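You operate a simulated robot arm through the tools that you are given. There is no shell and no other tool. Be economical: measure what you need, move in short steps, check, and stop when the job is done.

You are at the controls of a simulated robot arm. One attempt, no reset.

## Task
Put things in order on the fitting bench top. At the end: one of the bar stubs from the fitting bench top is on top of the yellow shield plate; the teal thread brush stands on top of the yellow sag meter; the white filter element stands on top of the purple cover gauge; the orange oil brush stands where the white filter element stood; whatever was shut is shut again. Leave all else as you found it, and nothing knocked over.
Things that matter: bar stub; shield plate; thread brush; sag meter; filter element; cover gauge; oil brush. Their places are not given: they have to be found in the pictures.

The check looks at the end state, three seconds after you hand in, the way a careful person would. Anything else that was tipped, shoved, dropped, spilled or broken makes it a failure. Lids that push on must go on centred and level and be pressed home; caps that screw on are set level and turned clockwise until they are tight.

## Robot
A 7-joint arm with a two-finger parallel gripper, fixed in place. Base frame: the origin is at the foot of the arm, x ahead of it, y to its left, z up; the work surface is at about z = 0. Readings come in mm, rad, newtons and seconds.
With the tool pointing down near the work surface it reaches from about 240 to 620 mm from the base axis. Its first joint turns from -1.152 to 1.152 rad. Payload 2.6 kg.
The tool frame sits at the grasp point between the pads (the TCP): z along the fingers, y along the line on which they close. The tips reach 30 mm beyond it. Largest opening 94 mm; finger width 28, thickness 10; the body of the gripper, 50 by 96 mm, starts 55 mm behind the TCP.
Orientation is told as [roll, pitch, yaw] about the base's x, y, z axes, in that order, counted from this pose: with the fingers straight down and closing along the base's y, the tool's x points along the base's -x, its y along +y and its z along -z.

## Interface
- The arm moves only by the tool send_rows. Its argument "motion" is a list of rows, each a list of 7 numbers: the turn, a rotation vector about the tool's x, y, z in rad, then the shift along the tool's x, y, z in mm, then the opening, from 0 (shut) to 1 (fully open). In form: [[ax, ay, az, dx, dy, dz, grip], ...]. A call has 1 to 10 rows; each row is the pose to reach, as a shift and turn from the pose commanded when the call began, along the tool's axes at that moment. Each row takes 0.2 s and may step no farther than 50 mm and 0.15 rad from the row before; otherwise, or with a gripper value out of range, the whole call is refused. Where a pose cannot be reached the arm comes as near as it can. A force on the tool above 40 N (or 10 N above the force at the start of the call, whichever is more), or a blocked arm, ends the call early, and 0.2 s more pass. Each finger travels about 72 mm/s and halts on what it meets, pressing with about 30 N; the grip force reading is that of the motor and also rises with nothing between the fingers. The clock runs only during rows and for 0.2 s after the last one: add rows that repeat a pose to give the fingers time. It gives the time, the measured TCP pose, the force on the tool (base axes), the opening and the grip force at its end, in the units of the frame above (readings bear some noise), and new pictures: "pictures" is both (left out), scene, wrist or none.
- Cameras (640 x 400 px; columns grow to the right, rows downward): "scene" is fixed at [13.2, 421.1, 554.8]; the picture's right is [-0.92, -0.39, 0.00], its down [-0.26, 0.60, -0.76] and it looks along [0.30, -0.69, -0.66] (base axes); focal length 278 px, centre (320, 200). "wrist" rides on the gripper at [-37, 0, -58] in the tool frame; the picture's right is [0.00, -1.00, 0.00], its down [0.97, 0.00, -0.24] and it looks along [0.24, 0.00, 0.97] (tool axes); focal length 218 px, centre (320, 200).
- measure_at(camera, pixels): for up to 12 pixels [column, row] of the newest picture of that camera ("zoom" is the newest enlarged one), the place [x, y, z] in the base frame of the surface seen there, good to about 3 mm. It takes no simulated time.
- zoom(camera, box): a new picture of the part [left, top, right, bottom] of that camera's present view, enlarged. It takes no simulated time.
- hand_in(): hands the job in; it is judged then, once.

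Work in short steps. Measure before you move; look again where a grasp or a placing could have gone wrong, and mend it. You have 80 turns and 120 pictures in all, those below and enlarged ones among them. Open the gripper and draw the arm clear of the work before you hand the job in, unless the task says otherwise; then end with one line.

The tools are called after "Emit:" as name(argument=value, ...) on one line, values as JSON. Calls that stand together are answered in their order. send_rows: Moves the arm, as the interface text tells. Its arguments: {"type":"object","properties":{"motion":{"type":"array","items":{"type":"array","items":{"type":"number"}}},"pictures":{"type":"string","enum":["both","scene","wrist","none"]}},"required":["motion"]} The other tools are called the same way: measure_at (camera, pixels) gives the place of the surface under pixels of a picture; zoom (camera, box) takes an enlarged picture of a part of a camera's view; hand_in () hands the job in.

At the start:

```text
clock: 0.0
tcp_pos: [309.5, -141.1, 292.2]
tcp_rot: [0.001, 0.002, -0.001]
ft_force: [0.0, -0.5, 0.2]
gripper_width: 94.0
finger_force: 0.1
```

scene: 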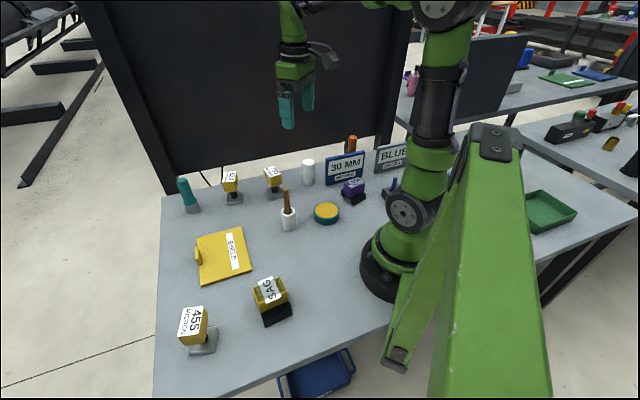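
wrist: 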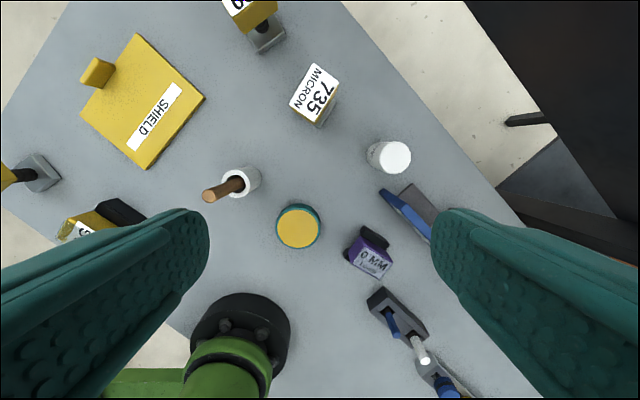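

I see several objects on the bench; I enlarge the scene to identify them.

Emit:
zoom(camera="scene", box=[160, 120, 440, 295])

Emit:
zoom(camera="wrist", box=[180, 60, 520, 400])

Emit:
zoom(camera="scene", box=[150, 220, 390, 370])

```text
2.29 times, centred on (300, 208) of scene
```

zoom: 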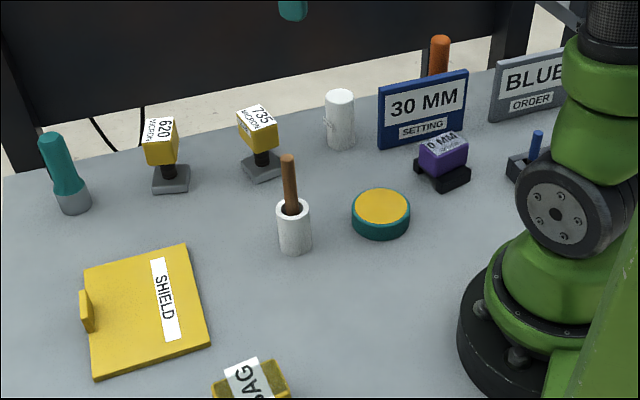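

```text
1.18 times, centred on (350, 230) of wrist
```

zoom: 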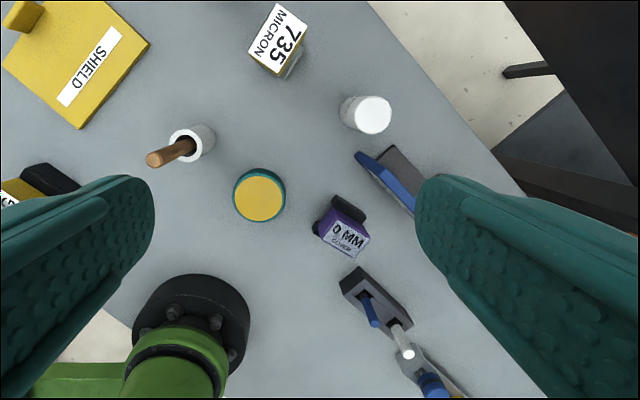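

```text
2.67 times, centred on (270, 295) of scene
```

zoom: 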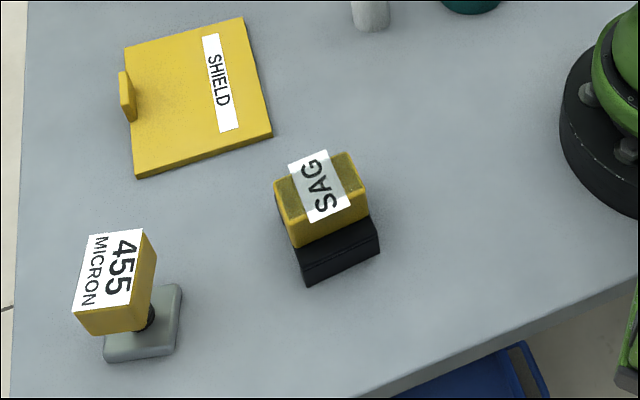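

Measure the visible objects: teal brush (188,195), filter (308,172), tin (326,213), cover gauge (353,188), orange (351,143), SAG (271,292), shield (222,255) etc.

Emit:
measure_at(camera="scene", pixels=[[183, 182], [193, 208], [308, 162], [309, 182], [326, 209], [353, 183], [352, 137], [268, 290], [276, 317], [222, 255], [199, 255], [345, 168]])

Emit:
measure_at(camera="wrist", pixels=[[396, 157], [375, 155], [298, 227], [240, 180], [372, 262], [375, 238], [97, 73], [150, 100], [400, 310], [425, 360], [425, 205], [405, 215]])

Emit:
zoom(camera="scene", box=[340, 120, 440, 220])

Emit:
zoom(camera="scene", box=[390, 20, 640, 240])

```text
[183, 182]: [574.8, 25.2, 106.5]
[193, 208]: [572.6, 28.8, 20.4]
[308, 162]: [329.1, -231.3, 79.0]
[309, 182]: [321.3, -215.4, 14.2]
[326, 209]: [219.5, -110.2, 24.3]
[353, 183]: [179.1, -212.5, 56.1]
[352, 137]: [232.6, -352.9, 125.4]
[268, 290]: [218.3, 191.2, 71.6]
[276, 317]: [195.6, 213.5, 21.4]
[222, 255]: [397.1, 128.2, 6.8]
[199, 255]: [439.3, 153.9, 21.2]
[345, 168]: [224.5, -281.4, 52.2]
```

```text
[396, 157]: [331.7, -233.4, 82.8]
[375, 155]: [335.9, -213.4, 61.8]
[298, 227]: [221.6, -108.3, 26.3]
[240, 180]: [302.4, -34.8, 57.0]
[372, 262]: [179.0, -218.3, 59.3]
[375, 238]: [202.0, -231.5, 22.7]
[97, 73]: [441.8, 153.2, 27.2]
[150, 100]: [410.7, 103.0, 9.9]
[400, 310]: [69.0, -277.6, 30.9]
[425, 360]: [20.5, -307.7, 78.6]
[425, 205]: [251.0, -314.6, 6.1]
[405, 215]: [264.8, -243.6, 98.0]
```

```text
4.00 times, centred on (390, 170) of scene
```

zoom: 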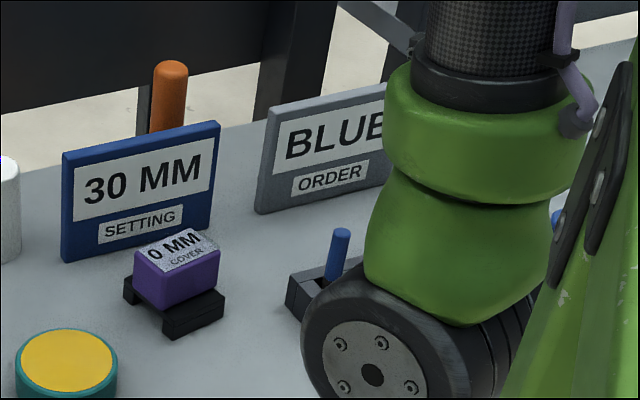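

```text
1.82 times, centred on (515, 130) of scene
```

zoom: 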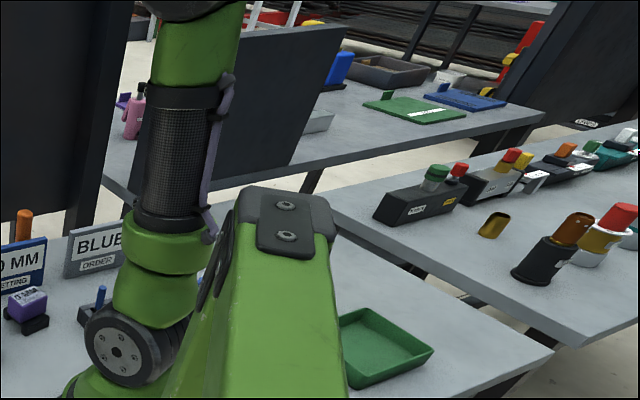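

The rack near (69,-277) holds pins and is partly hidden; I move the wrist camera over that side to see it and the orange brush.

Emit:
send_rows(motion=[[0, 0, 0, 30, -30, -20, 1], [0, 0, 0, 60, -60, -40, 1], [0, 0, 0, 90, -90, -60, 1], [0, 0, 0, 120, -100, -60, 1], [0, 0, 0, 120, -110, -60, 1]])

```text
clock: 1.2
tcp_pos: [189.6, -250.7, 351.4]
tcp_rot: [0.001, 0.001, -0.001]
ft_force: [-0.7, 0.0, 0.4]
gripper_width: 93.9
finger_force: 0.1
```

scene: 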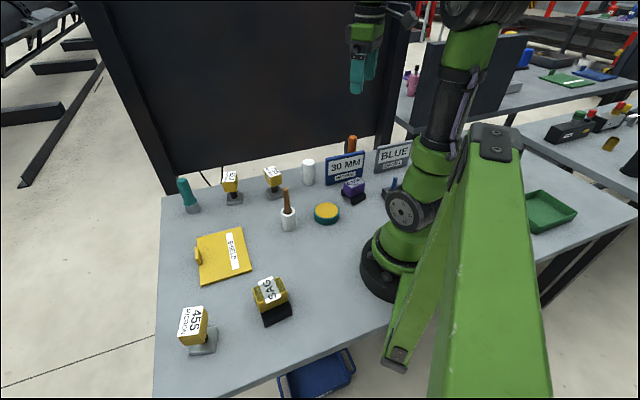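
wrist: 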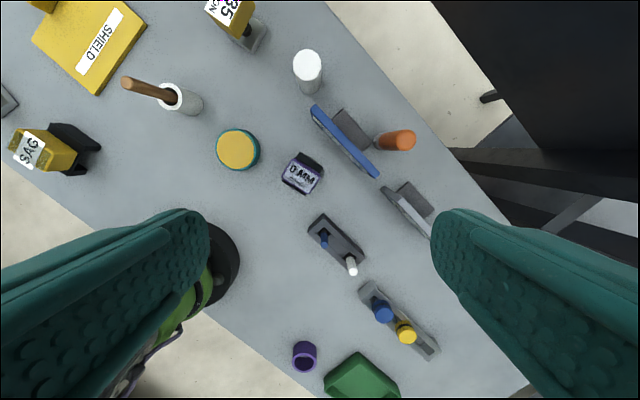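

Emit:
zoom(camera="wrist", box=[210, 80, 450, 230])

Emit:
zoom(camera="wrist", box=[250, 200, 490, 400])

Emit:
measure_at(camera="wrist", pixels=[[403, 140], [375, 142], [320, 237], [352, 270], [383, 312], [406, 337], [304, 357], [360, 380], [335, 240], [307, 60], [303, 175], [238, 148]])

```text
2.67 times, centred on (330, 155) of wrist
```

zoom: 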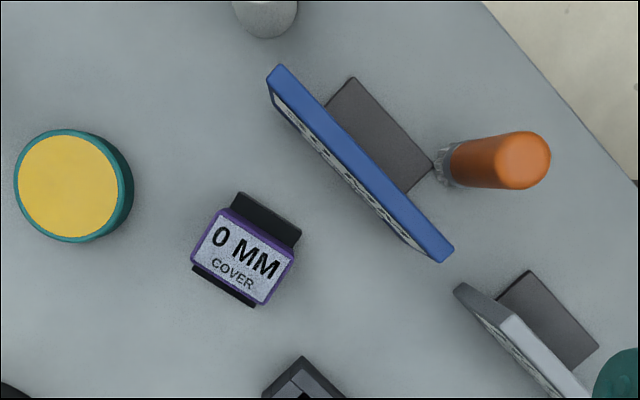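

```text
2.00 times, centred on (370, 300) of wrist
```

zoom: 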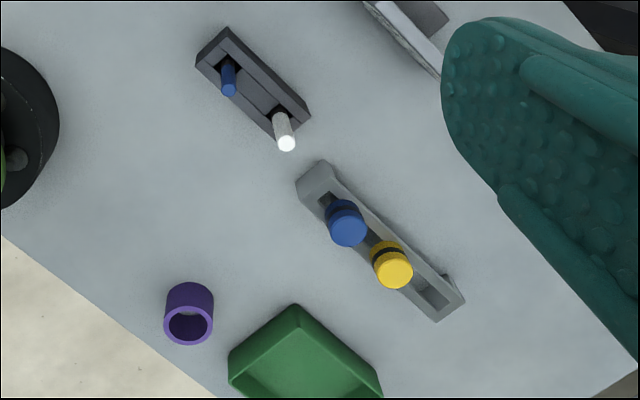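

```text
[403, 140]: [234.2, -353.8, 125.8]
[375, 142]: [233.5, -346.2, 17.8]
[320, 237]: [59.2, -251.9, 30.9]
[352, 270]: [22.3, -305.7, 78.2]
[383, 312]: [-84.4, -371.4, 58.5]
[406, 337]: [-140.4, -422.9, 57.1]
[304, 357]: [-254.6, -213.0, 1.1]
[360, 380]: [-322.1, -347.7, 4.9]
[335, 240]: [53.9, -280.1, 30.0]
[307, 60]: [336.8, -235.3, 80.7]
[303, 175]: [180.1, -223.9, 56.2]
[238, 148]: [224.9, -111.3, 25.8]
```

The racks on the far right are out of reach; the shut tin (yellow lid, teal) at about (222,-110) probably holds the bar stubs. I go above it for a closer look.

Emit:
send_rows(motion=[[0, 0, 0, -5, 24, 33, 1], [0, 0, 0, -11, 47, 67, 1], [0, 0, 0, -16, 71, 100, 1], [0, 0, 0, -21, 94, 133, 1], [0, 0, 0, -27, 118, 167, 1], [0, 0, 0, -32, 141, 200, 1], [0, 0, 0, -32, 141, 200, 1]], pictures="wrist")

```text
clock: 2.8
tcp_pos: [224.1, -107.4, 152.2]
tcp_rot: [0.0, 0.0, -0.001]
ft_force: [-0.8, 0.9, 0.6]
gripper_width: 93.9
finger_force: 0.1
```

wrist: 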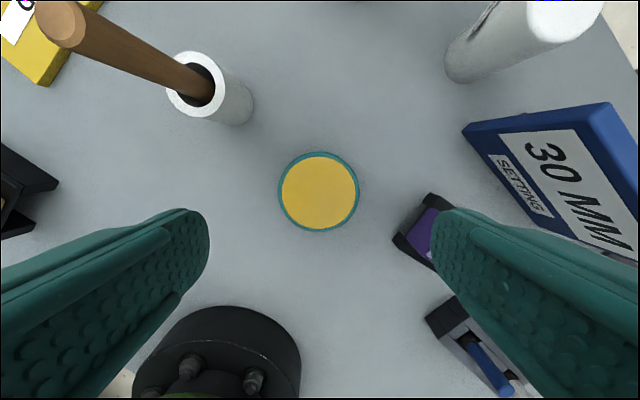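

The tin is centred at (319,191); I zoom in to see its lid seam and measure its edges.

Emit:
zoom(camera="wrist", box=[260, 130, 380, 250])

Emit:
measure_at(camera="wrist", pixels=[[282, 192], [357, 192], [319, 155], [319, 227], [319, 191], [190, 85], [225, 110], [60, 15], [215, 90]])

Emit:
zoom(camera="scene", box=[270, 180, 350, 240])

```text
3.33 times, centred on (320, 190) of wrist
```

zoom: 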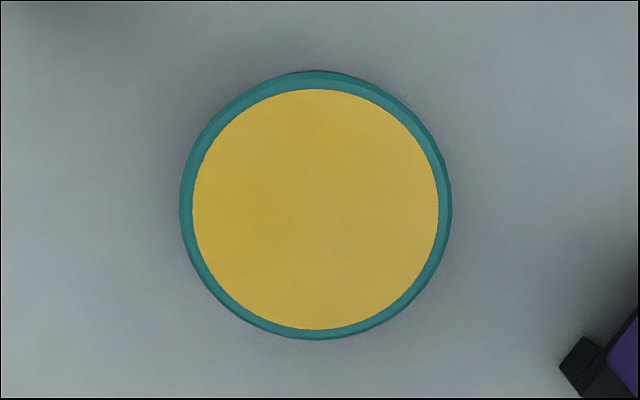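

```text
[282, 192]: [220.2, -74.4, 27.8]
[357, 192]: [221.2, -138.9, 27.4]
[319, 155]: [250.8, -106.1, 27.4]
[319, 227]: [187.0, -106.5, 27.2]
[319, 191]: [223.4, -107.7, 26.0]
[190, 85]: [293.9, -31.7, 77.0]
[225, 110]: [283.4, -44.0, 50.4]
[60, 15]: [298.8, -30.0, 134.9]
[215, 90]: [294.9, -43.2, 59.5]
```

```text
6.67 times, centred on (310, 210) of scene
```

zoom: 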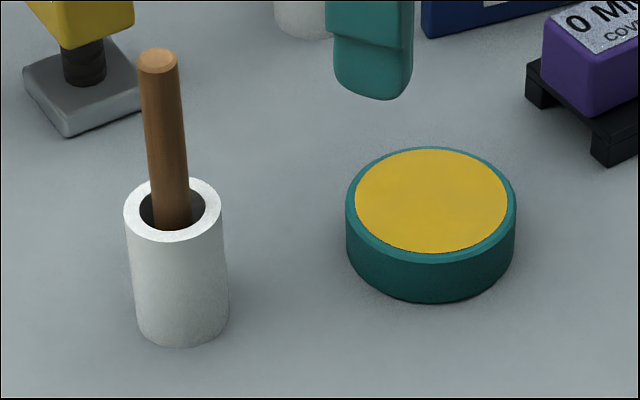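

The disc shows no clear seam. Zooming at the white cylinder and the brown-rod cup in the current views.

Emit:
zoom(camera="wrist", box=[420, 0, 640, 140])

Emit:
zoom(camera="scene", box=[255, 140, 335, 200])

Emit:
zoom(camera="scene", box=[160, 160, 240, 220])

```text
2.86 times, centred on (530, 70) of wrist
```

zoom: 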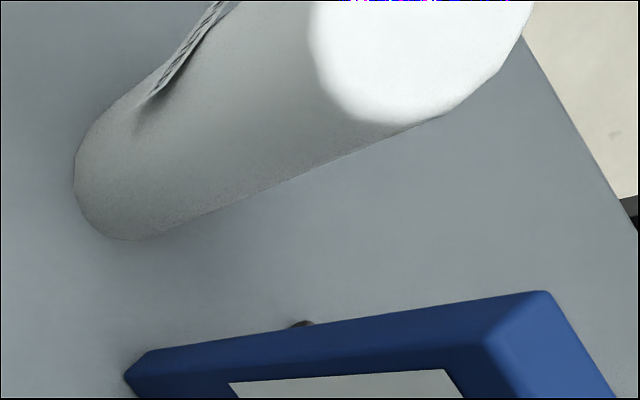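

```text
6.67 times, centred on (295, 170) of scene
```

zoom: 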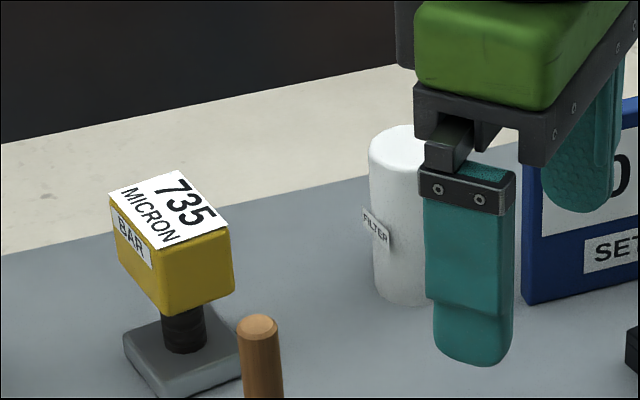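

```text
6.67 times, centred on (200, 190) of scene
```

zoom: 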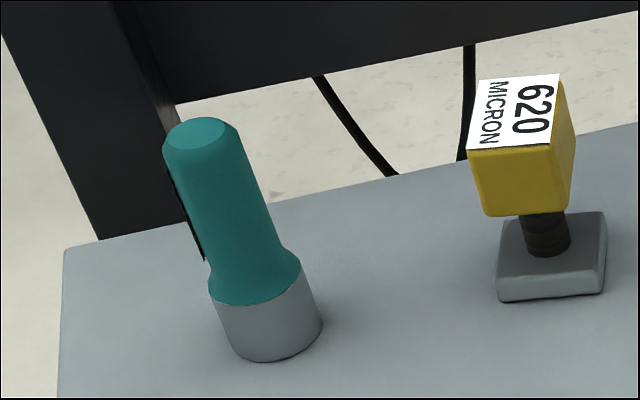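

The "735 MICRON" piece carries a "BAR" label – that's a bar stub; the white cylinder is labelled FILTER. I measure the 735 stub's top and base and look at the other stubs' labels.

Emit:
zoom(camera="scene", box=[165, 290, 245, 360])

Emit:
measure_at(camera="scene", pixels=[[271, 171], [282, 169], [275, 182], [277, 192], [276, 166], [265, 170], [230, 176], [193, 320]])

Emit:
send_rows(motion=[[0, 0, 0, -30, -5, -30, 1], [0, 0, 0, -65, -10, -60, 1], [0, 0, 0, -105, -15, -80, 1], [0, 0, 0, -140, -20, -80, 1], [0, 0, 0, -176, -23, -80, 1], [0, 0, 0, -176, -23, -80, 1]], pictures="wrist")

```text
5.71 times, centred on (205, 325) of scene
```

zoom: 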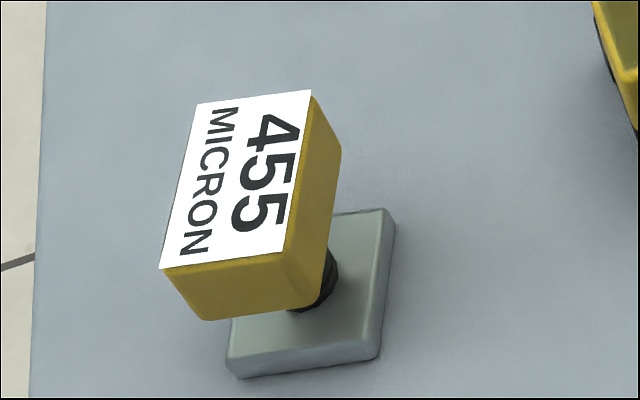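

```text
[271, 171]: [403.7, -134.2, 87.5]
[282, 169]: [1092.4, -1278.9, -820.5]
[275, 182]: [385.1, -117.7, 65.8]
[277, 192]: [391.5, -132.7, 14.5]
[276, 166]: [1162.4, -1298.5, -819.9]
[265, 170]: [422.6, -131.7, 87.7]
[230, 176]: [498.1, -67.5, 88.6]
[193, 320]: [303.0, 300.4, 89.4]
```

```text
clock: 4.2
tcp_pos: [397.6, -133.7, 230.5]
tcp_rot: [0.0, -0.001, 0.0]
ft_force: [0.2, 0.5, 0.5]
gripper_width: 93.8
finger_force: 0.2
```

wrist: 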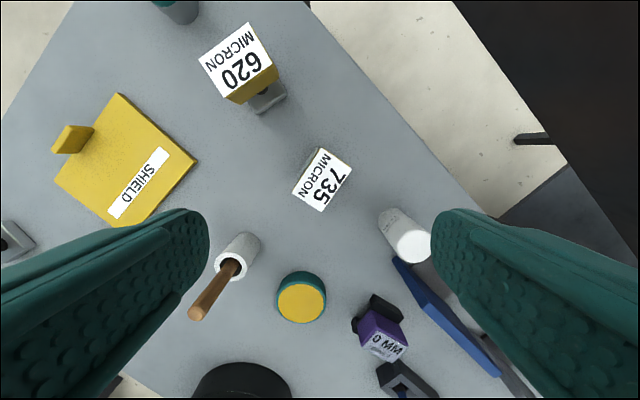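

Emit:
zoom(camera="wrist", box=[270, 130, 370, 230])

Emit:
measure_at(camera="wrist", pixels=[[319, 151], [349, 170], [321, 209], [295, 190], [322, 180], [75, 138], [118, 97], [195, 160], [128, 222], [58, 178], [125, 155]])

Emit:
zoom(camera="wrist", box=[40, 80, 220, 230])

```text
4.00 times, centred on (320, 180) of wrist
```

zoom: 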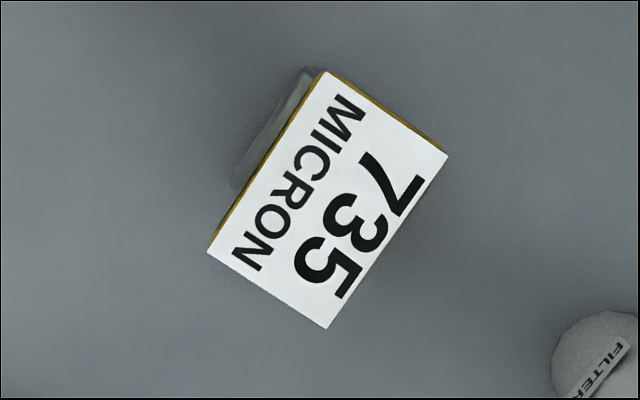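

```text
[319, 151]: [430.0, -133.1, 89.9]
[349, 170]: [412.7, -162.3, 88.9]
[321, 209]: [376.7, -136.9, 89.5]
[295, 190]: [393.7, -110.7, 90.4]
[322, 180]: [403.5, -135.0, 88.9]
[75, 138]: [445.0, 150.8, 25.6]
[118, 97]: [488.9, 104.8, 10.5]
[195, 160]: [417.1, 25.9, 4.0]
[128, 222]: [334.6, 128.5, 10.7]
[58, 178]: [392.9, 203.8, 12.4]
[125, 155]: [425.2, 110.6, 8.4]
```

```text
2.67 times, centred on (130, 155) of wrist
```

zoom: 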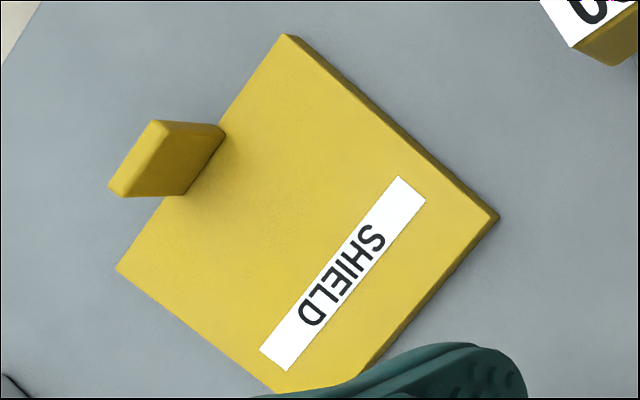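

735 stub: top corners centre (403,-136), z≈89, 34×44 mm, long side such that I need yaw ≈ -0.57. I rotate, descend around the block and look before closing.

Emit:
send_rows(motion=[[0, 0, 0.14, -2, -1, 20, 1], [0, 0, 0.28, -4, -2, 40, 1], [0, 0, 0.43, -5.7, -2, 60, 1], [0, 0, 0.57, -5.7, -2, 80, 1], [0, 0, 0.57, -5.7, -2, 80, 1]], pictures="wrist")

```text
clock: 5.4
tcp_pos: [403.4, -135.9, 152.3]
tcp_rot: [0.0, -0.001, -0.57]
ft_force: [-0.2, -0.2, -0.3]
gripper_width: 93.9
finger_force: 0.0
```

wrist: 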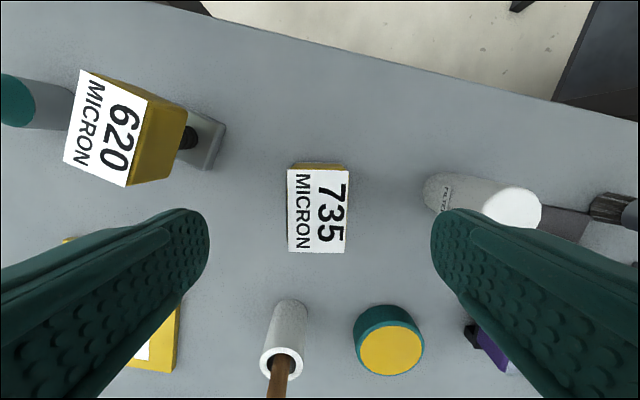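

The stub is aligned (centre ~(317,210)). Descend to z≈68 and close.

Emit:
send_rows(motion=[[0, 0, 0, 0, 0, 30, 1], [0, 0, 0, 0, 0, 60, 1], [0, 0, 0, 0, 0, 82, 1], [0, 0, 0, 0, 0, 82, 0.5], [0, 0, 0, 0, 0, 82, 0.25], [0, 0, 0, 0, 0, 82, 0.25], [0, 0, 0, 0, 0, 82, 0.25], [0, 0, 0, 0, 0, 82, 0.25]], pictures="both")

```text
clock: 7.2
tcp_pos: [402.8, -134.2, 69.1]
tcp_rot: [-0.001, -0.001, -0.569]
ft_force: [-0.6, -1.0, -0.4]
gripper_width: 40.3
finger_force: 30.3
```

scene: 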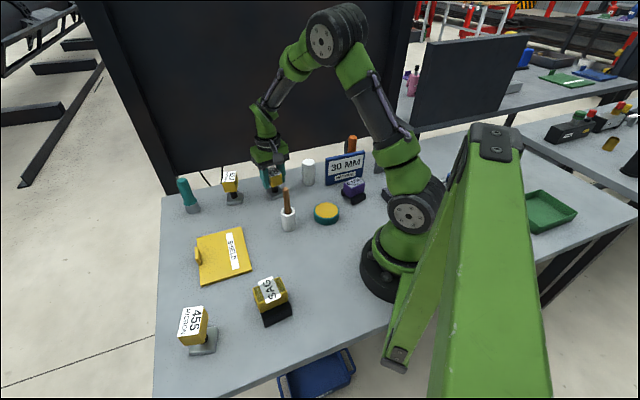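
wrist: 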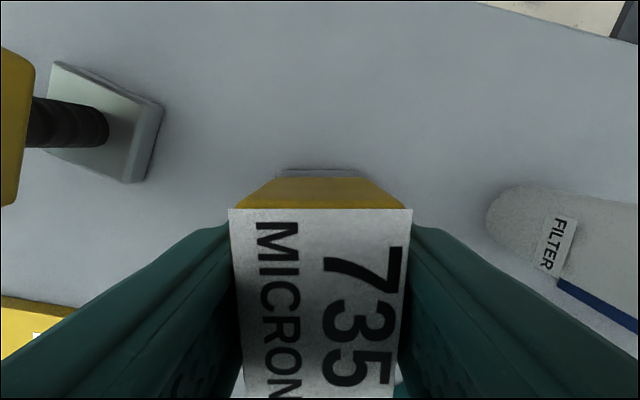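

The stub is gripped (40 mm wide, 30 N). Lift 80 mm and carry to above the shield plate centre (~(404,114)).

Emit:
send_rows(motion=[[0, 0, 0, 0, 0, -40, 0.25], [0, 0, 0, 0, 0, -80, 0.25], [0, 0, 0, 22, 35, -80, 0.25], [0, 0, 0, 44, 70, -80, 0.25], [0, 0, 0, 66, 105, -80, 0.25], [0, 0, 0, 89, 140, -80, 0.25], [0, 0, 0, 111, 175, -80, 0.25], [0, 0, 0, 133, 209.5, -80, 0.25], [0, 0, 0, 133, 209.5, -80, 0.25]])

```text
clock: 9.2
tcp_pos: [405.1, 112.3, 149.0]
tcp_rot: [0.0, 0.0, -0.572]
ft_force: [-0.7, 0.1, -2.8]
gripper_width: 39.9
finger_force: 30.4
```

scene: 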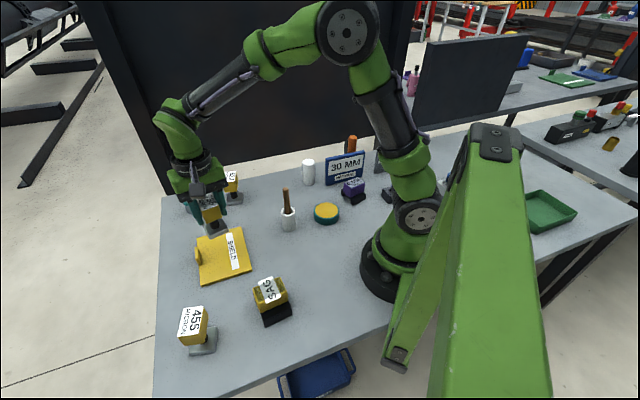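
wrist: 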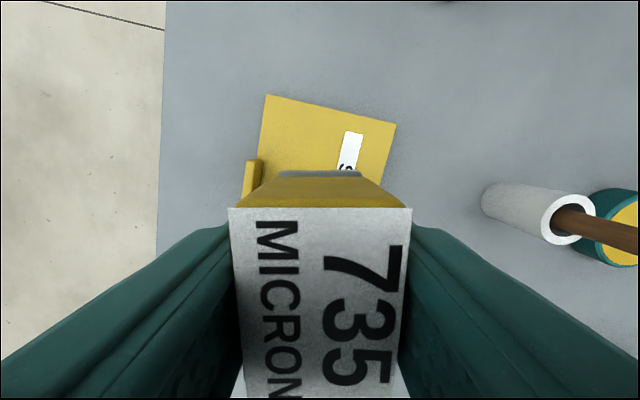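

Stub held above the plate. Measure plate corners from the scene view to confirm centring and height.

Emit:
measure_at(camera="scene", pixels=[[198, 239], [241, 229], [250, 269], [202, 283], [225, 270], [215, 245], [197, 247]])

Emit:
measure_at(camera="wrist", pixels=[[267, 98], [393, 125], [300, 140], [371, 230], [250, 170]])

```text
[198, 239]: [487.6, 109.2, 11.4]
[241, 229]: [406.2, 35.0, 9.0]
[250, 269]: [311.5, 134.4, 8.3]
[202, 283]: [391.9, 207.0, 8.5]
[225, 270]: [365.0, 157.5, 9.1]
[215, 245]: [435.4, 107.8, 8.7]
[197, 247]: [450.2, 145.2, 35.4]
```

```text
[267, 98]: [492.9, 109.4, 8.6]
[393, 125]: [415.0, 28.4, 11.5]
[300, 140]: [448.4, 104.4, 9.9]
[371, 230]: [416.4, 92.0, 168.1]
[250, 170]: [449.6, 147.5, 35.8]
```

Plate centre ≈(401,120), top z≈9. Lower to ~3 mm above contact and then gently down.

Emit:
send_rows(motion=[[0, 0, 0, 4, 2, 30, 0.25], [0, 0, 0, 6, 3, 55, 0.25], [0, 0, 0, 6, 3, 66, 0.25], [0, 0, 0, 6, 3, 68, 0.25], [0, 0, 0, 6, 3, 70, 0.25], [0, 0, 0, 6, 3, 71, 0.25]])

```text
clock: 10.6
tcp_pos: [401.5, 119.2, 78.9]
tcp_rot: [0.0, 0.001, -0.569]
ft_force: [-0.1, 0.5, -4.0]
gripper_width: 40.0
finger_force: 30.2
```

scene: 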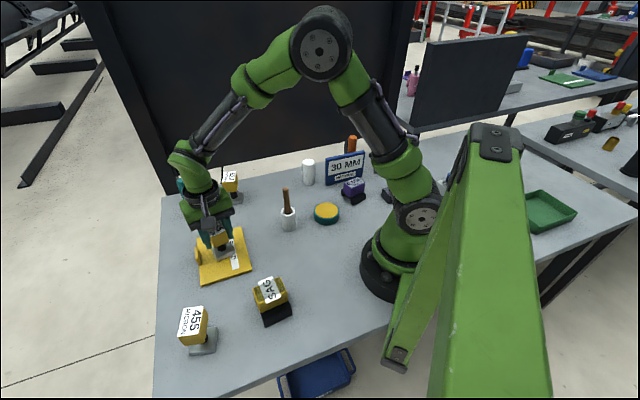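
wrist: 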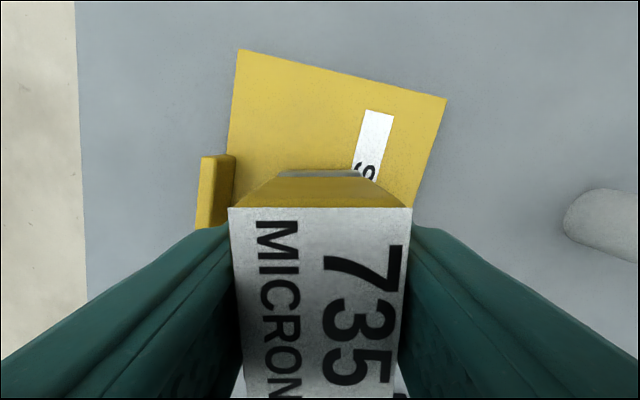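

No contact yet (force ≈ the weight). Continue in 1 mm steps.

Emit:
send_rows(motion=[[0, 0, 0, 0, 0, 1, 0.25], [0, 0, 0, 0, 0, 1, 0.25]], pictures="none")

Emit:
send_rows(motion=[[0, 0, 0, 0, 0, 1, 0.25], [0, 0, 0, 0, 0, 1, 0.25]], pictures="none")

```text
clock: 11.2
tcp_pos: [401.4, 120.1, 77.3]
tcp_rot: [0.0, 0.001, -0.569]
ft_force: [0.6, -1.3, -2.9]
gripper_width: 40.5
finger_force: 30.0
```

```text
clock: 11.8
tcp_pos: [400.3, 118.2, 77.2]
tcp_rot: [0.002, 0.0, -0.57]
ft_force: [-6.5, -1.3, 17.7]
gripper_width: 40.2
finger_force: 30.0
```

Contact felt (17.7 N). Relieve slightly, open, and lift away.

Emit:
send_rows(motion=[[0, 0, 0, 0, 0, -0.8, 0.25], [0, 0, 0, 0, 0, -0.8, 0.5], [0, 0, 0, 0, 0, -0.8, 0.85], [0, 0, 0, 0, 0, -0.8, 0.85], [0, 0, 0, 0, 0, -0.8, 0.85], [0, 0, 0, 0, 0, -40, 0.85], [0, 0, 0, 0, 0, -80, 0.85], [0, 0, 0, 0, 0, -120, 0.85], [0, 0, 0, 0, 0, -150, 0.85]])

```text
clock: 13.8
tcp_pos: [401.1, 118.1, 226.5]
tcp_rot: [0.0, 0.0, -0.569]
ft_force: [-0.2, -0.3, -0.8]
gripper_width: 79.9
finger_force: 0.2
```

scene: 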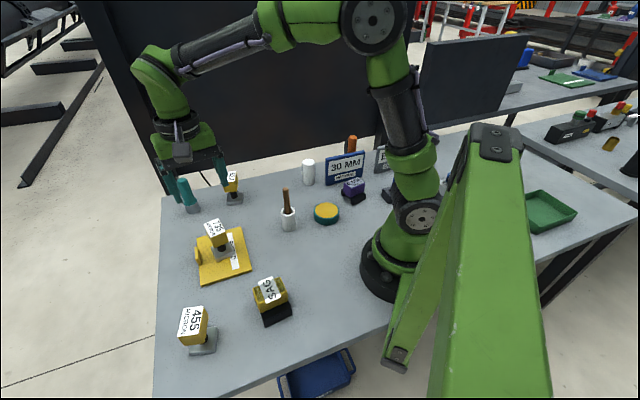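
wrist: 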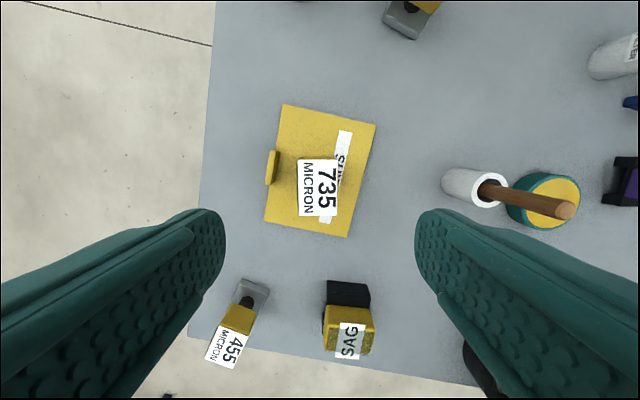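

Stub stands on the plate. Next inspect the SAG meter top, wrist (348,325), and thread brush.

Emit:
zoom(camera="wrist", box=[290, 260, 410, 370])

Emit:
zoom(camera="scene", box=[235, 260, 315, 330])

Emit:
measure_at(camera="scene", pixels=[[256, 288], [279, 277], [287, 293], [264, 306], [271, 292], [260, 281], [280, 289], [263, 300]])

Emit:
measure_at(camera="wrist", pixels=[[328, 312], [370, 312], [372, 347], [330, 350], [349, 327], [349, 340]])

```text
3.64 times, centred on (350, 315) of wrist
```

zoom: 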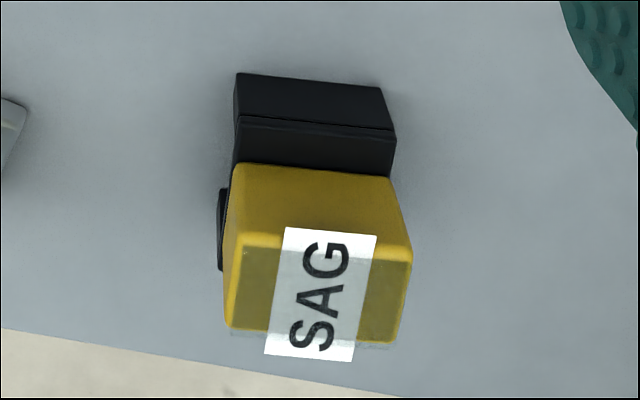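

```text
5.71 times, centred on (275, 295) of scene
```

zoom: 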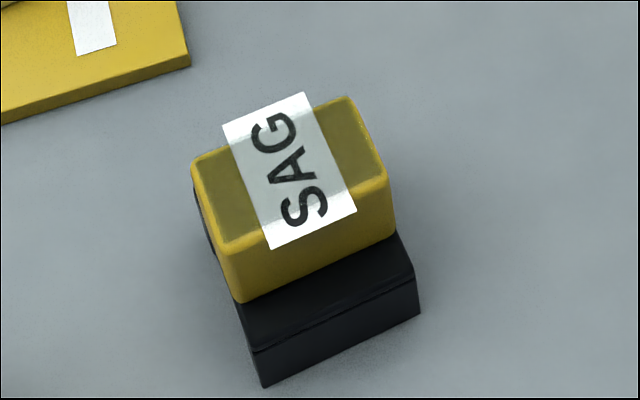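

```text
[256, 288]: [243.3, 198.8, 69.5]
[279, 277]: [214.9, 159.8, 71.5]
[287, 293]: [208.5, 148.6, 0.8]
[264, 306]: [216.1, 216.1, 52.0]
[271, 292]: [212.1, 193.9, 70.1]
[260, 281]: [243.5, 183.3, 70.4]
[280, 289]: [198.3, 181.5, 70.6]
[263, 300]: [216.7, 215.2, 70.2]
```

```text
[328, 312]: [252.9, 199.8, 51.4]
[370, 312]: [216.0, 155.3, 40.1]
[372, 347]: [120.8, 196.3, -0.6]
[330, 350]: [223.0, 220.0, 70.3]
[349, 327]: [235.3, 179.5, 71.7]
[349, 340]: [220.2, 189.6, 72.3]
```

Measure SAG top corners precisely in the zoom, then the brush.

Emit:
measure_at(camera="zoom", pixels=[[203, 167], [343, 104], [379, 174], [232, 240], [330, 330], [290, 175]])

Emit:
zoom(camera="scene", box=[160, 160, 240, 220])

Emit:
measure_at(camera="scene", pixels=[[184, 178], [185, 184], [189, 196], [192, 203], [193, 211], [187, 190]])

```text
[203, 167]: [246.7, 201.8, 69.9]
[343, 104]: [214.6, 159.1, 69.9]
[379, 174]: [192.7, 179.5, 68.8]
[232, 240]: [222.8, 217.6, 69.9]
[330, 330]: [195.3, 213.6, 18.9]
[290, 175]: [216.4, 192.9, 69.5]
```

```text
6.67 times, centred on (200, 190) of scene
```

zoom: 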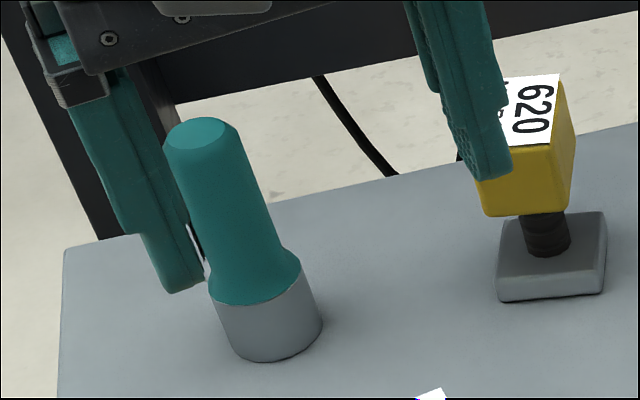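

```text
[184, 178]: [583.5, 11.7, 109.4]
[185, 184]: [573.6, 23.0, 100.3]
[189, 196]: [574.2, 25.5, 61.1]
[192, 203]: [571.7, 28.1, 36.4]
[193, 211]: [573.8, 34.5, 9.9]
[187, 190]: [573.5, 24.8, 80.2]
```

SAG top centre ≈(219,189.5), z≈70. The brush axis ≈(586,14), top ≈112. Move over to it with yaw 0 and look.

Emit:
send_rows(motion=[[0, 0, -0.114, -38, 0, 5, 1], [0, 0, -0.228, -76, 0, 10, 1], [0, 0, -0.342, -115, 0, 15, 1], [0, 0, -0.456, -153, -1, 20, 1], [0, 0, -0.569, -191, -1.2, 26, 1], [0, 0, -0.569, -191, -1.2, 26, 1]])

```text
clock: 15.2
tcp_pos: [560.6, 14.1, 200.5]
tcp_rot: [0.0, -0.001, 0.001]
ft_force: [-1.0, -0.1, 0.9]
gripper_width: 94.1
finger_force: 0.0
```

scene: 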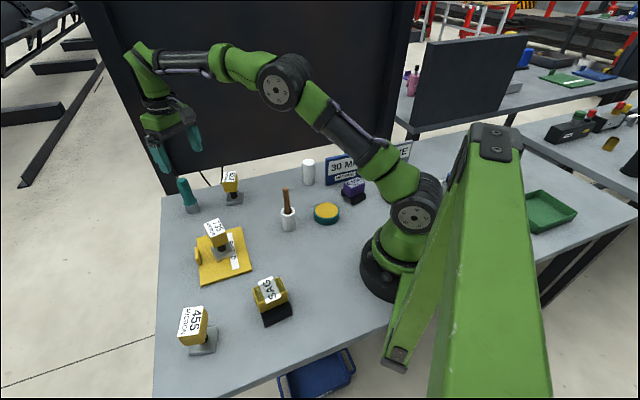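
wrist: 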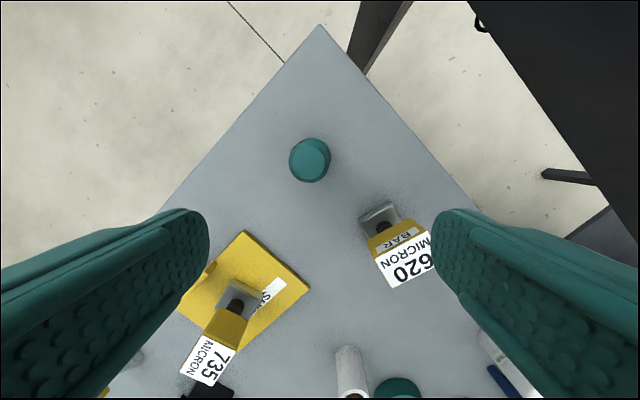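

Emit:
measure_at(camera="wrist", pixels=[[309, 162], [298, 162], [321, 162], [309, 151], [309, 172], [303, 145], [320, 143]])

Emit:
zoom(camera="wrist", box=[270, 120, 350, 200])

```text
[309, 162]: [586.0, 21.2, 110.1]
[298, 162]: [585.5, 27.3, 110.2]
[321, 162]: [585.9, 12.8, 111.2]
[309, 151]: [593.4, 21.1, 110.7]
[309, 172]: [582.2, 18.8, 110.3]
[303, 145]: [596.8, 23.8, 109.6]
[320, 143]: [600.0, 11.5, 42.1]
```

```text
5.00 times, centred on (310, 160) of wrist
```

zoom: 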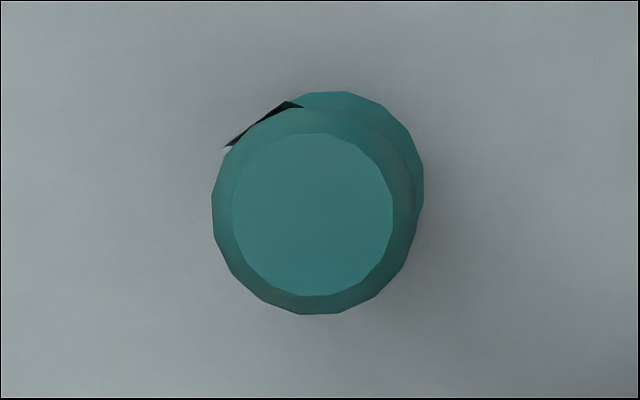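

Brush axis at (585.5, 20.5), handle ≈28 mm. Align over it, descend to z≈78 and close.

Emit:
send_rows(motion=[[0, 0, 0, -25, 6.5, 15, 1], [0, 0, 0, -25, 6.5, 40, 1], [0, 0, 0, -25, 6.5, 75, 1], [0, 0, 0, -25, 6.5, 105, 1], [0, 0, 0, -25, 6.5, 122, 1], [0, 0, 0, -25, 6.5, 122, 0.5], [0, 0, 0, -25, 6.5, 122, 0.12], [0, 0, 0, -25, 6.5, 122, 0.12], [0, 0, 0, -25, 6.5, 122, 0.12], [0, 0, 0, -25, 6.5, 122, 0.12]])

```text
clock: 17.4
tcp_pos: [586.2, 20.5, 80.5]
tcp_rot: [0.002, 0.001, 0.001]
ft_force: [0.0, 0.0, -0.5]
gripper_width: 28.3
finger_force: 29.8
```

scene: 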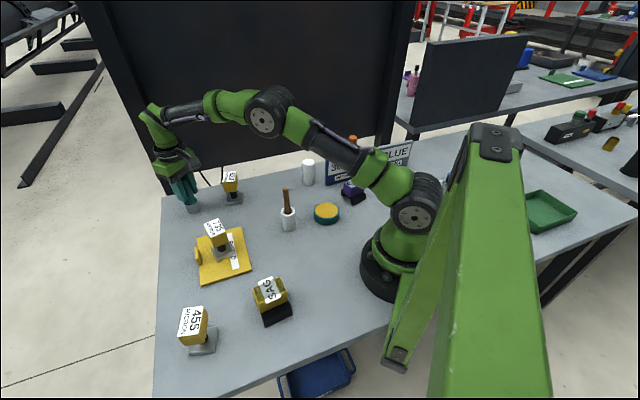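
wrist: 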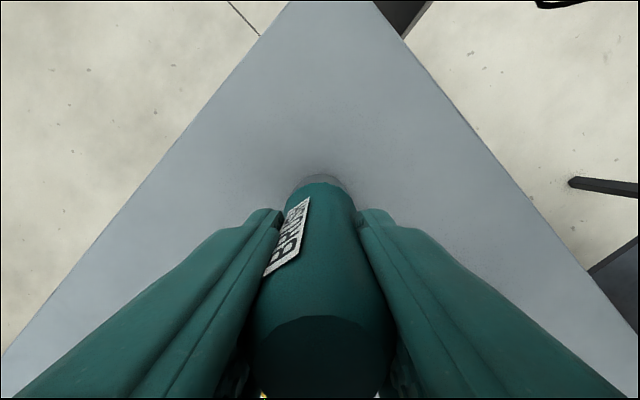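

Brush held (28 mm). Lift and carry toward the SAG meter.

Emit:
send_rows(motion=[[0, 0, 0, 0, 0, -45, 0.12], [0, 0, 0, 0, 0, -90, 0.12], [0, 0, 0, 0, 0, -135, 0.12], [0, 0, 0, 40, 18, -137, 0.12], [0, 0, 0, 82, 38, -137, 0.12], [0, 0, 0, 124, 57, -137, 0.12], [0, 0, 0, 166, 76, -137, 0.12], [0, 0, 0, 208, 96, -137, 0.12], [0, 0, 0, 208, 96, -137, 0.12]], pictures="none")

Emit:
send_rows(motion=[[0, 0, 0, 40, 18, 0, 0.12], [0, 0, 0, 80, 37, 0, 0.12], [0, 0, 0, 120, 55, 0, 0.12], [0, 0, 0, 159, 73, 0, 0.12], [0, 0, 0, 159, 73, 20, 0.12], [0, 0, 0, 159, 73, 40, 0.12], [0, 0, 0, 159, 73, 40, 0.12]])

```text
clock: 19.4
tcp_pos: [380.1, 118.7, 216.1]
tcp_rot: [-0.001, 0.0, -0.003]
ft_force: [0.5, -0.3, -0.7]
gripper_width: 28.2
finger_force: 29.5
```

```text
clock: 21.0
tcp_pos: [219.4, 190.6, 175.4]
tcp_rot: [0.0, 0.001, -0.002]
ft_force: [-0.3, -0.7, -1.2]
gripper_width: 28.3
finger_force: 30.3
```

scene: 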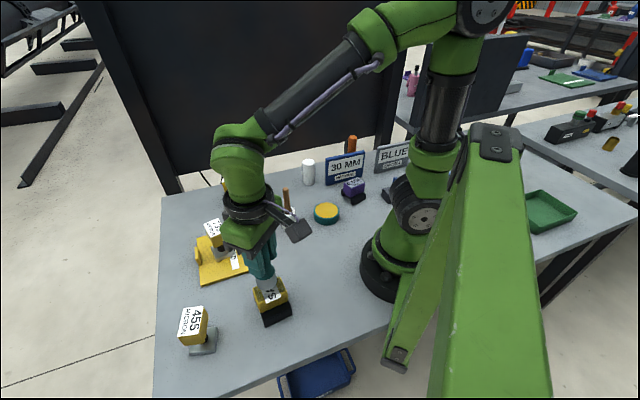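
wrist: 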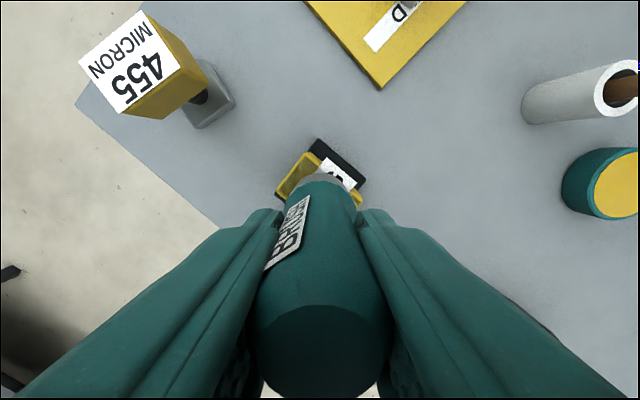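

Lower to ~4 mm above the top and check alignment.

Emit:
send_rows(motion=[[0, 0, 0, 0, 1, 10, 0.12], [0, 0, 0, 0, 1, 20, 0.12], [0, 0, 0, 0, 1, 20, 0.12]], pictures="none")

Emit:
zoom(camera="scene", box=[230, 240, 320, 330])

Emit:
zoom(camera="wrist", box=[260, 120, 380, 240])

```text
clock: 21.8
tcp_pos: [220.6, 192.7, 156.6]
tcp_rot: [0.0, 0.001, -0.002]
ft_force: [0.1, 0.1, -0.8]
gripper_width: 27.9
finger_force: 29.7
```

```text
4.44 times, centred on (275, 285) of scene
```

zoom: 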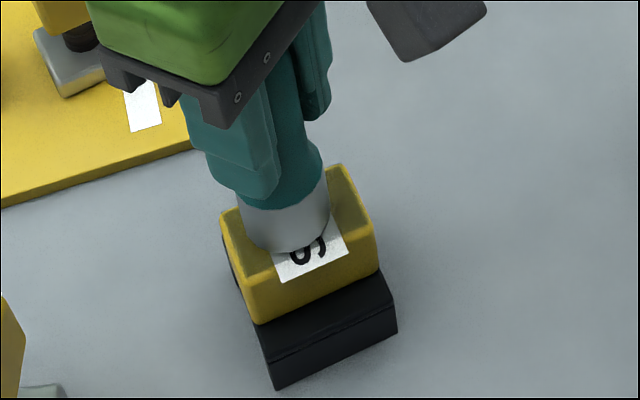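

```text
3.33 times, centred on (320, 180) of wrist
```

zoom: 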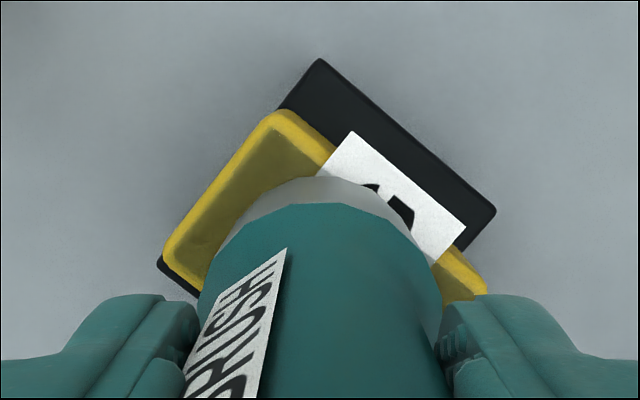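

The brush is ~4 mm off toward +x,+y; correct by (-3,-3.5) and lower slowly to contact.

Emit:
send_rows(motion=[[0, 0, 0, 3, -3.5, 0, 0.12], [0, 0, 0, 3, -3.5, 2, 0.12], [0, 0, 0, 3, -3.5, 3, 0.12], [0, 0, 0, 3, -3.5, 4, 0.12], [0, 0, 0, 3, -3.5, 4, 0.12]], pictures="none")

Emit:
send_rows(motion=[[0, 0, 0, 0, 0, 1, 0.12], [0, 0, 0, 0, 0, 1, 0.12]], pictures="none")

Emit:
zoom(camera="scene", box=[230, 240, 320, 330])

```text
clock: 23.0
tcp_pos: [216.5, 189.1, 152.4]
tcp_rot: [0.004, -0.004, 0.003]
ft_force: [1.2, 3.9, 22.4]
gripper_width: 28.0
finger_force: 29.5
```

```text
clock: 23.6
tcp_pos: [217.5, 189.4, 152.4]
tcp_rot: [0.001, -0.002, -0.001]
ft_force: [3.0, 5.3, 20.3]
gripper_width: 28.0
finger_force: 29.7
```

```text
4.44 times, centred on (275, 285) of scene
```

zoom: 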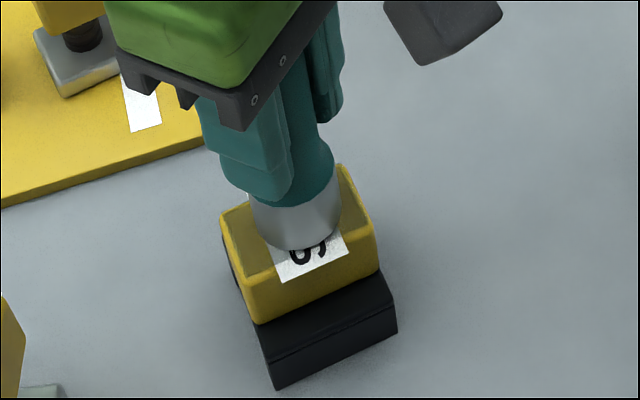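

In contact and centred. Relieve, open, and lift.

Emit:
send_rows(motion=[[0, 0, 0, 0, 0, -1, 0.12], [0, 0, 0, 0, 0, -1.3, 0.12], [0, 0, 0, 0, 0, -1.3, 0.3], [0, 0, 0, 0, 0, -1.3, 0.6], [0, 0, 0, 0, 0, -1.3, 0.8], [0, 0, 0, 0, 0, -1.3, 0.8], [0, 0, 0, 0, 0, -40, 0.8], [0, 0, 0, 0, 0, -85, 0.8], [0, 0, 0, 0, 0, -125, 0.8]])

Emit:
zoom(camera="scene", box=[180, 210, 320, 330])

```text
clock: 25.6
tcp_pos: [217.9, 186.8, 276.2]
tcp_rot: [0.001, 0.0, 0.0]
ft_force: [-0.9, 0.1, 0.4]
gripper_width: 75.2
finger_force: 0.0
```

scene: 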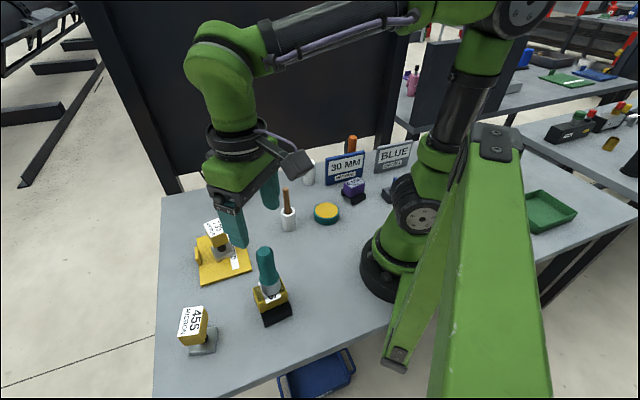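
wrist: 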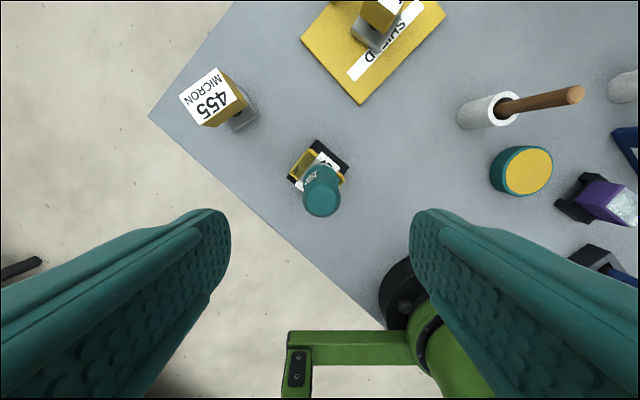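

```text
3.33 times, centred on (250, 270) of scene
```

zoom: 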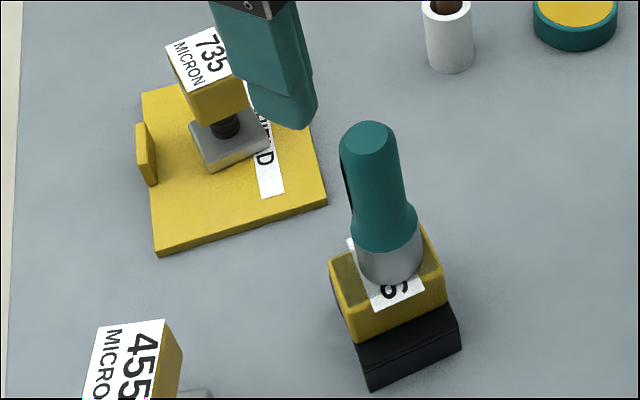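

Brush stands well. Now travel high over to the filter (~(333,-225)).

Emit:
send_rows(motion=[[0, 0, 0, -12, -42, 0, 1], [0, 0, 0, -24, -84, 0, 1], [0, 0, 0, -36, -126, 0, 1], [0, 0, 0, -48, -168, 0, 1], [0, 0, 0, -60, -210, 0, 1], [0, 0, 0, -72, -252, 0, 1], [0, 0, 0, -84, -294, 0, 1], [0, 0, 0, -96, -336, 10, 1], [0, 0, 0, -108, -376, 20, 1], [0, 0, 0, -115, -410, 30, 1]], pictures="none")

Emit:
send_rows(motion=[[0, 0, 0, 0, 0, 30, 1], [0, 0, 0, 0, 0, 50, 1], [0, 0, 0, 0, 0, 50, 1]])

```text
clock: 27.8
tcp_pos: [331.9, -221.6, 246.5]
tcp_rot: [0.001, -0.001, 0.0]
ft_force: [-0.3, -0.2, 0.3]
gripper_width: 94.0
finger_force: 0.0
```

```text
clock: 28.6
tcp_pos: [332.4, -222.5, 197.1]
tcp_rot: [0.0, -0.001, -0.001]
ft_force: [-0.6, 0.1, 0.0]
gripper_width: 94.0
finger_force: 0.0
```

scene: 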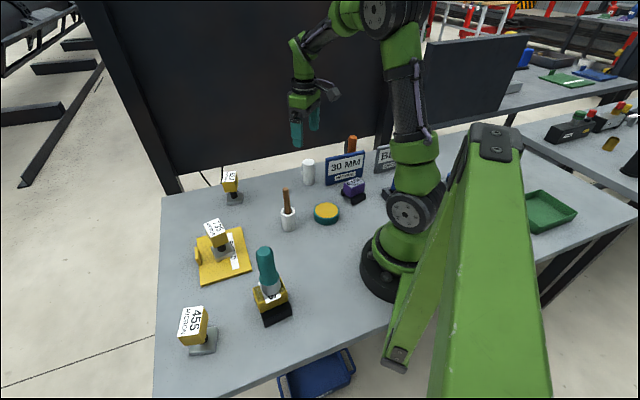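
wrist: 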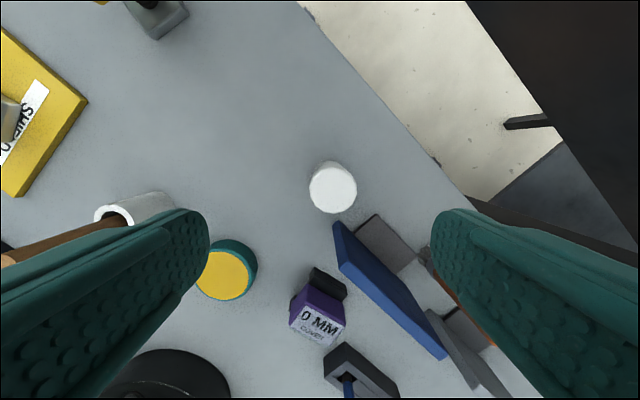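

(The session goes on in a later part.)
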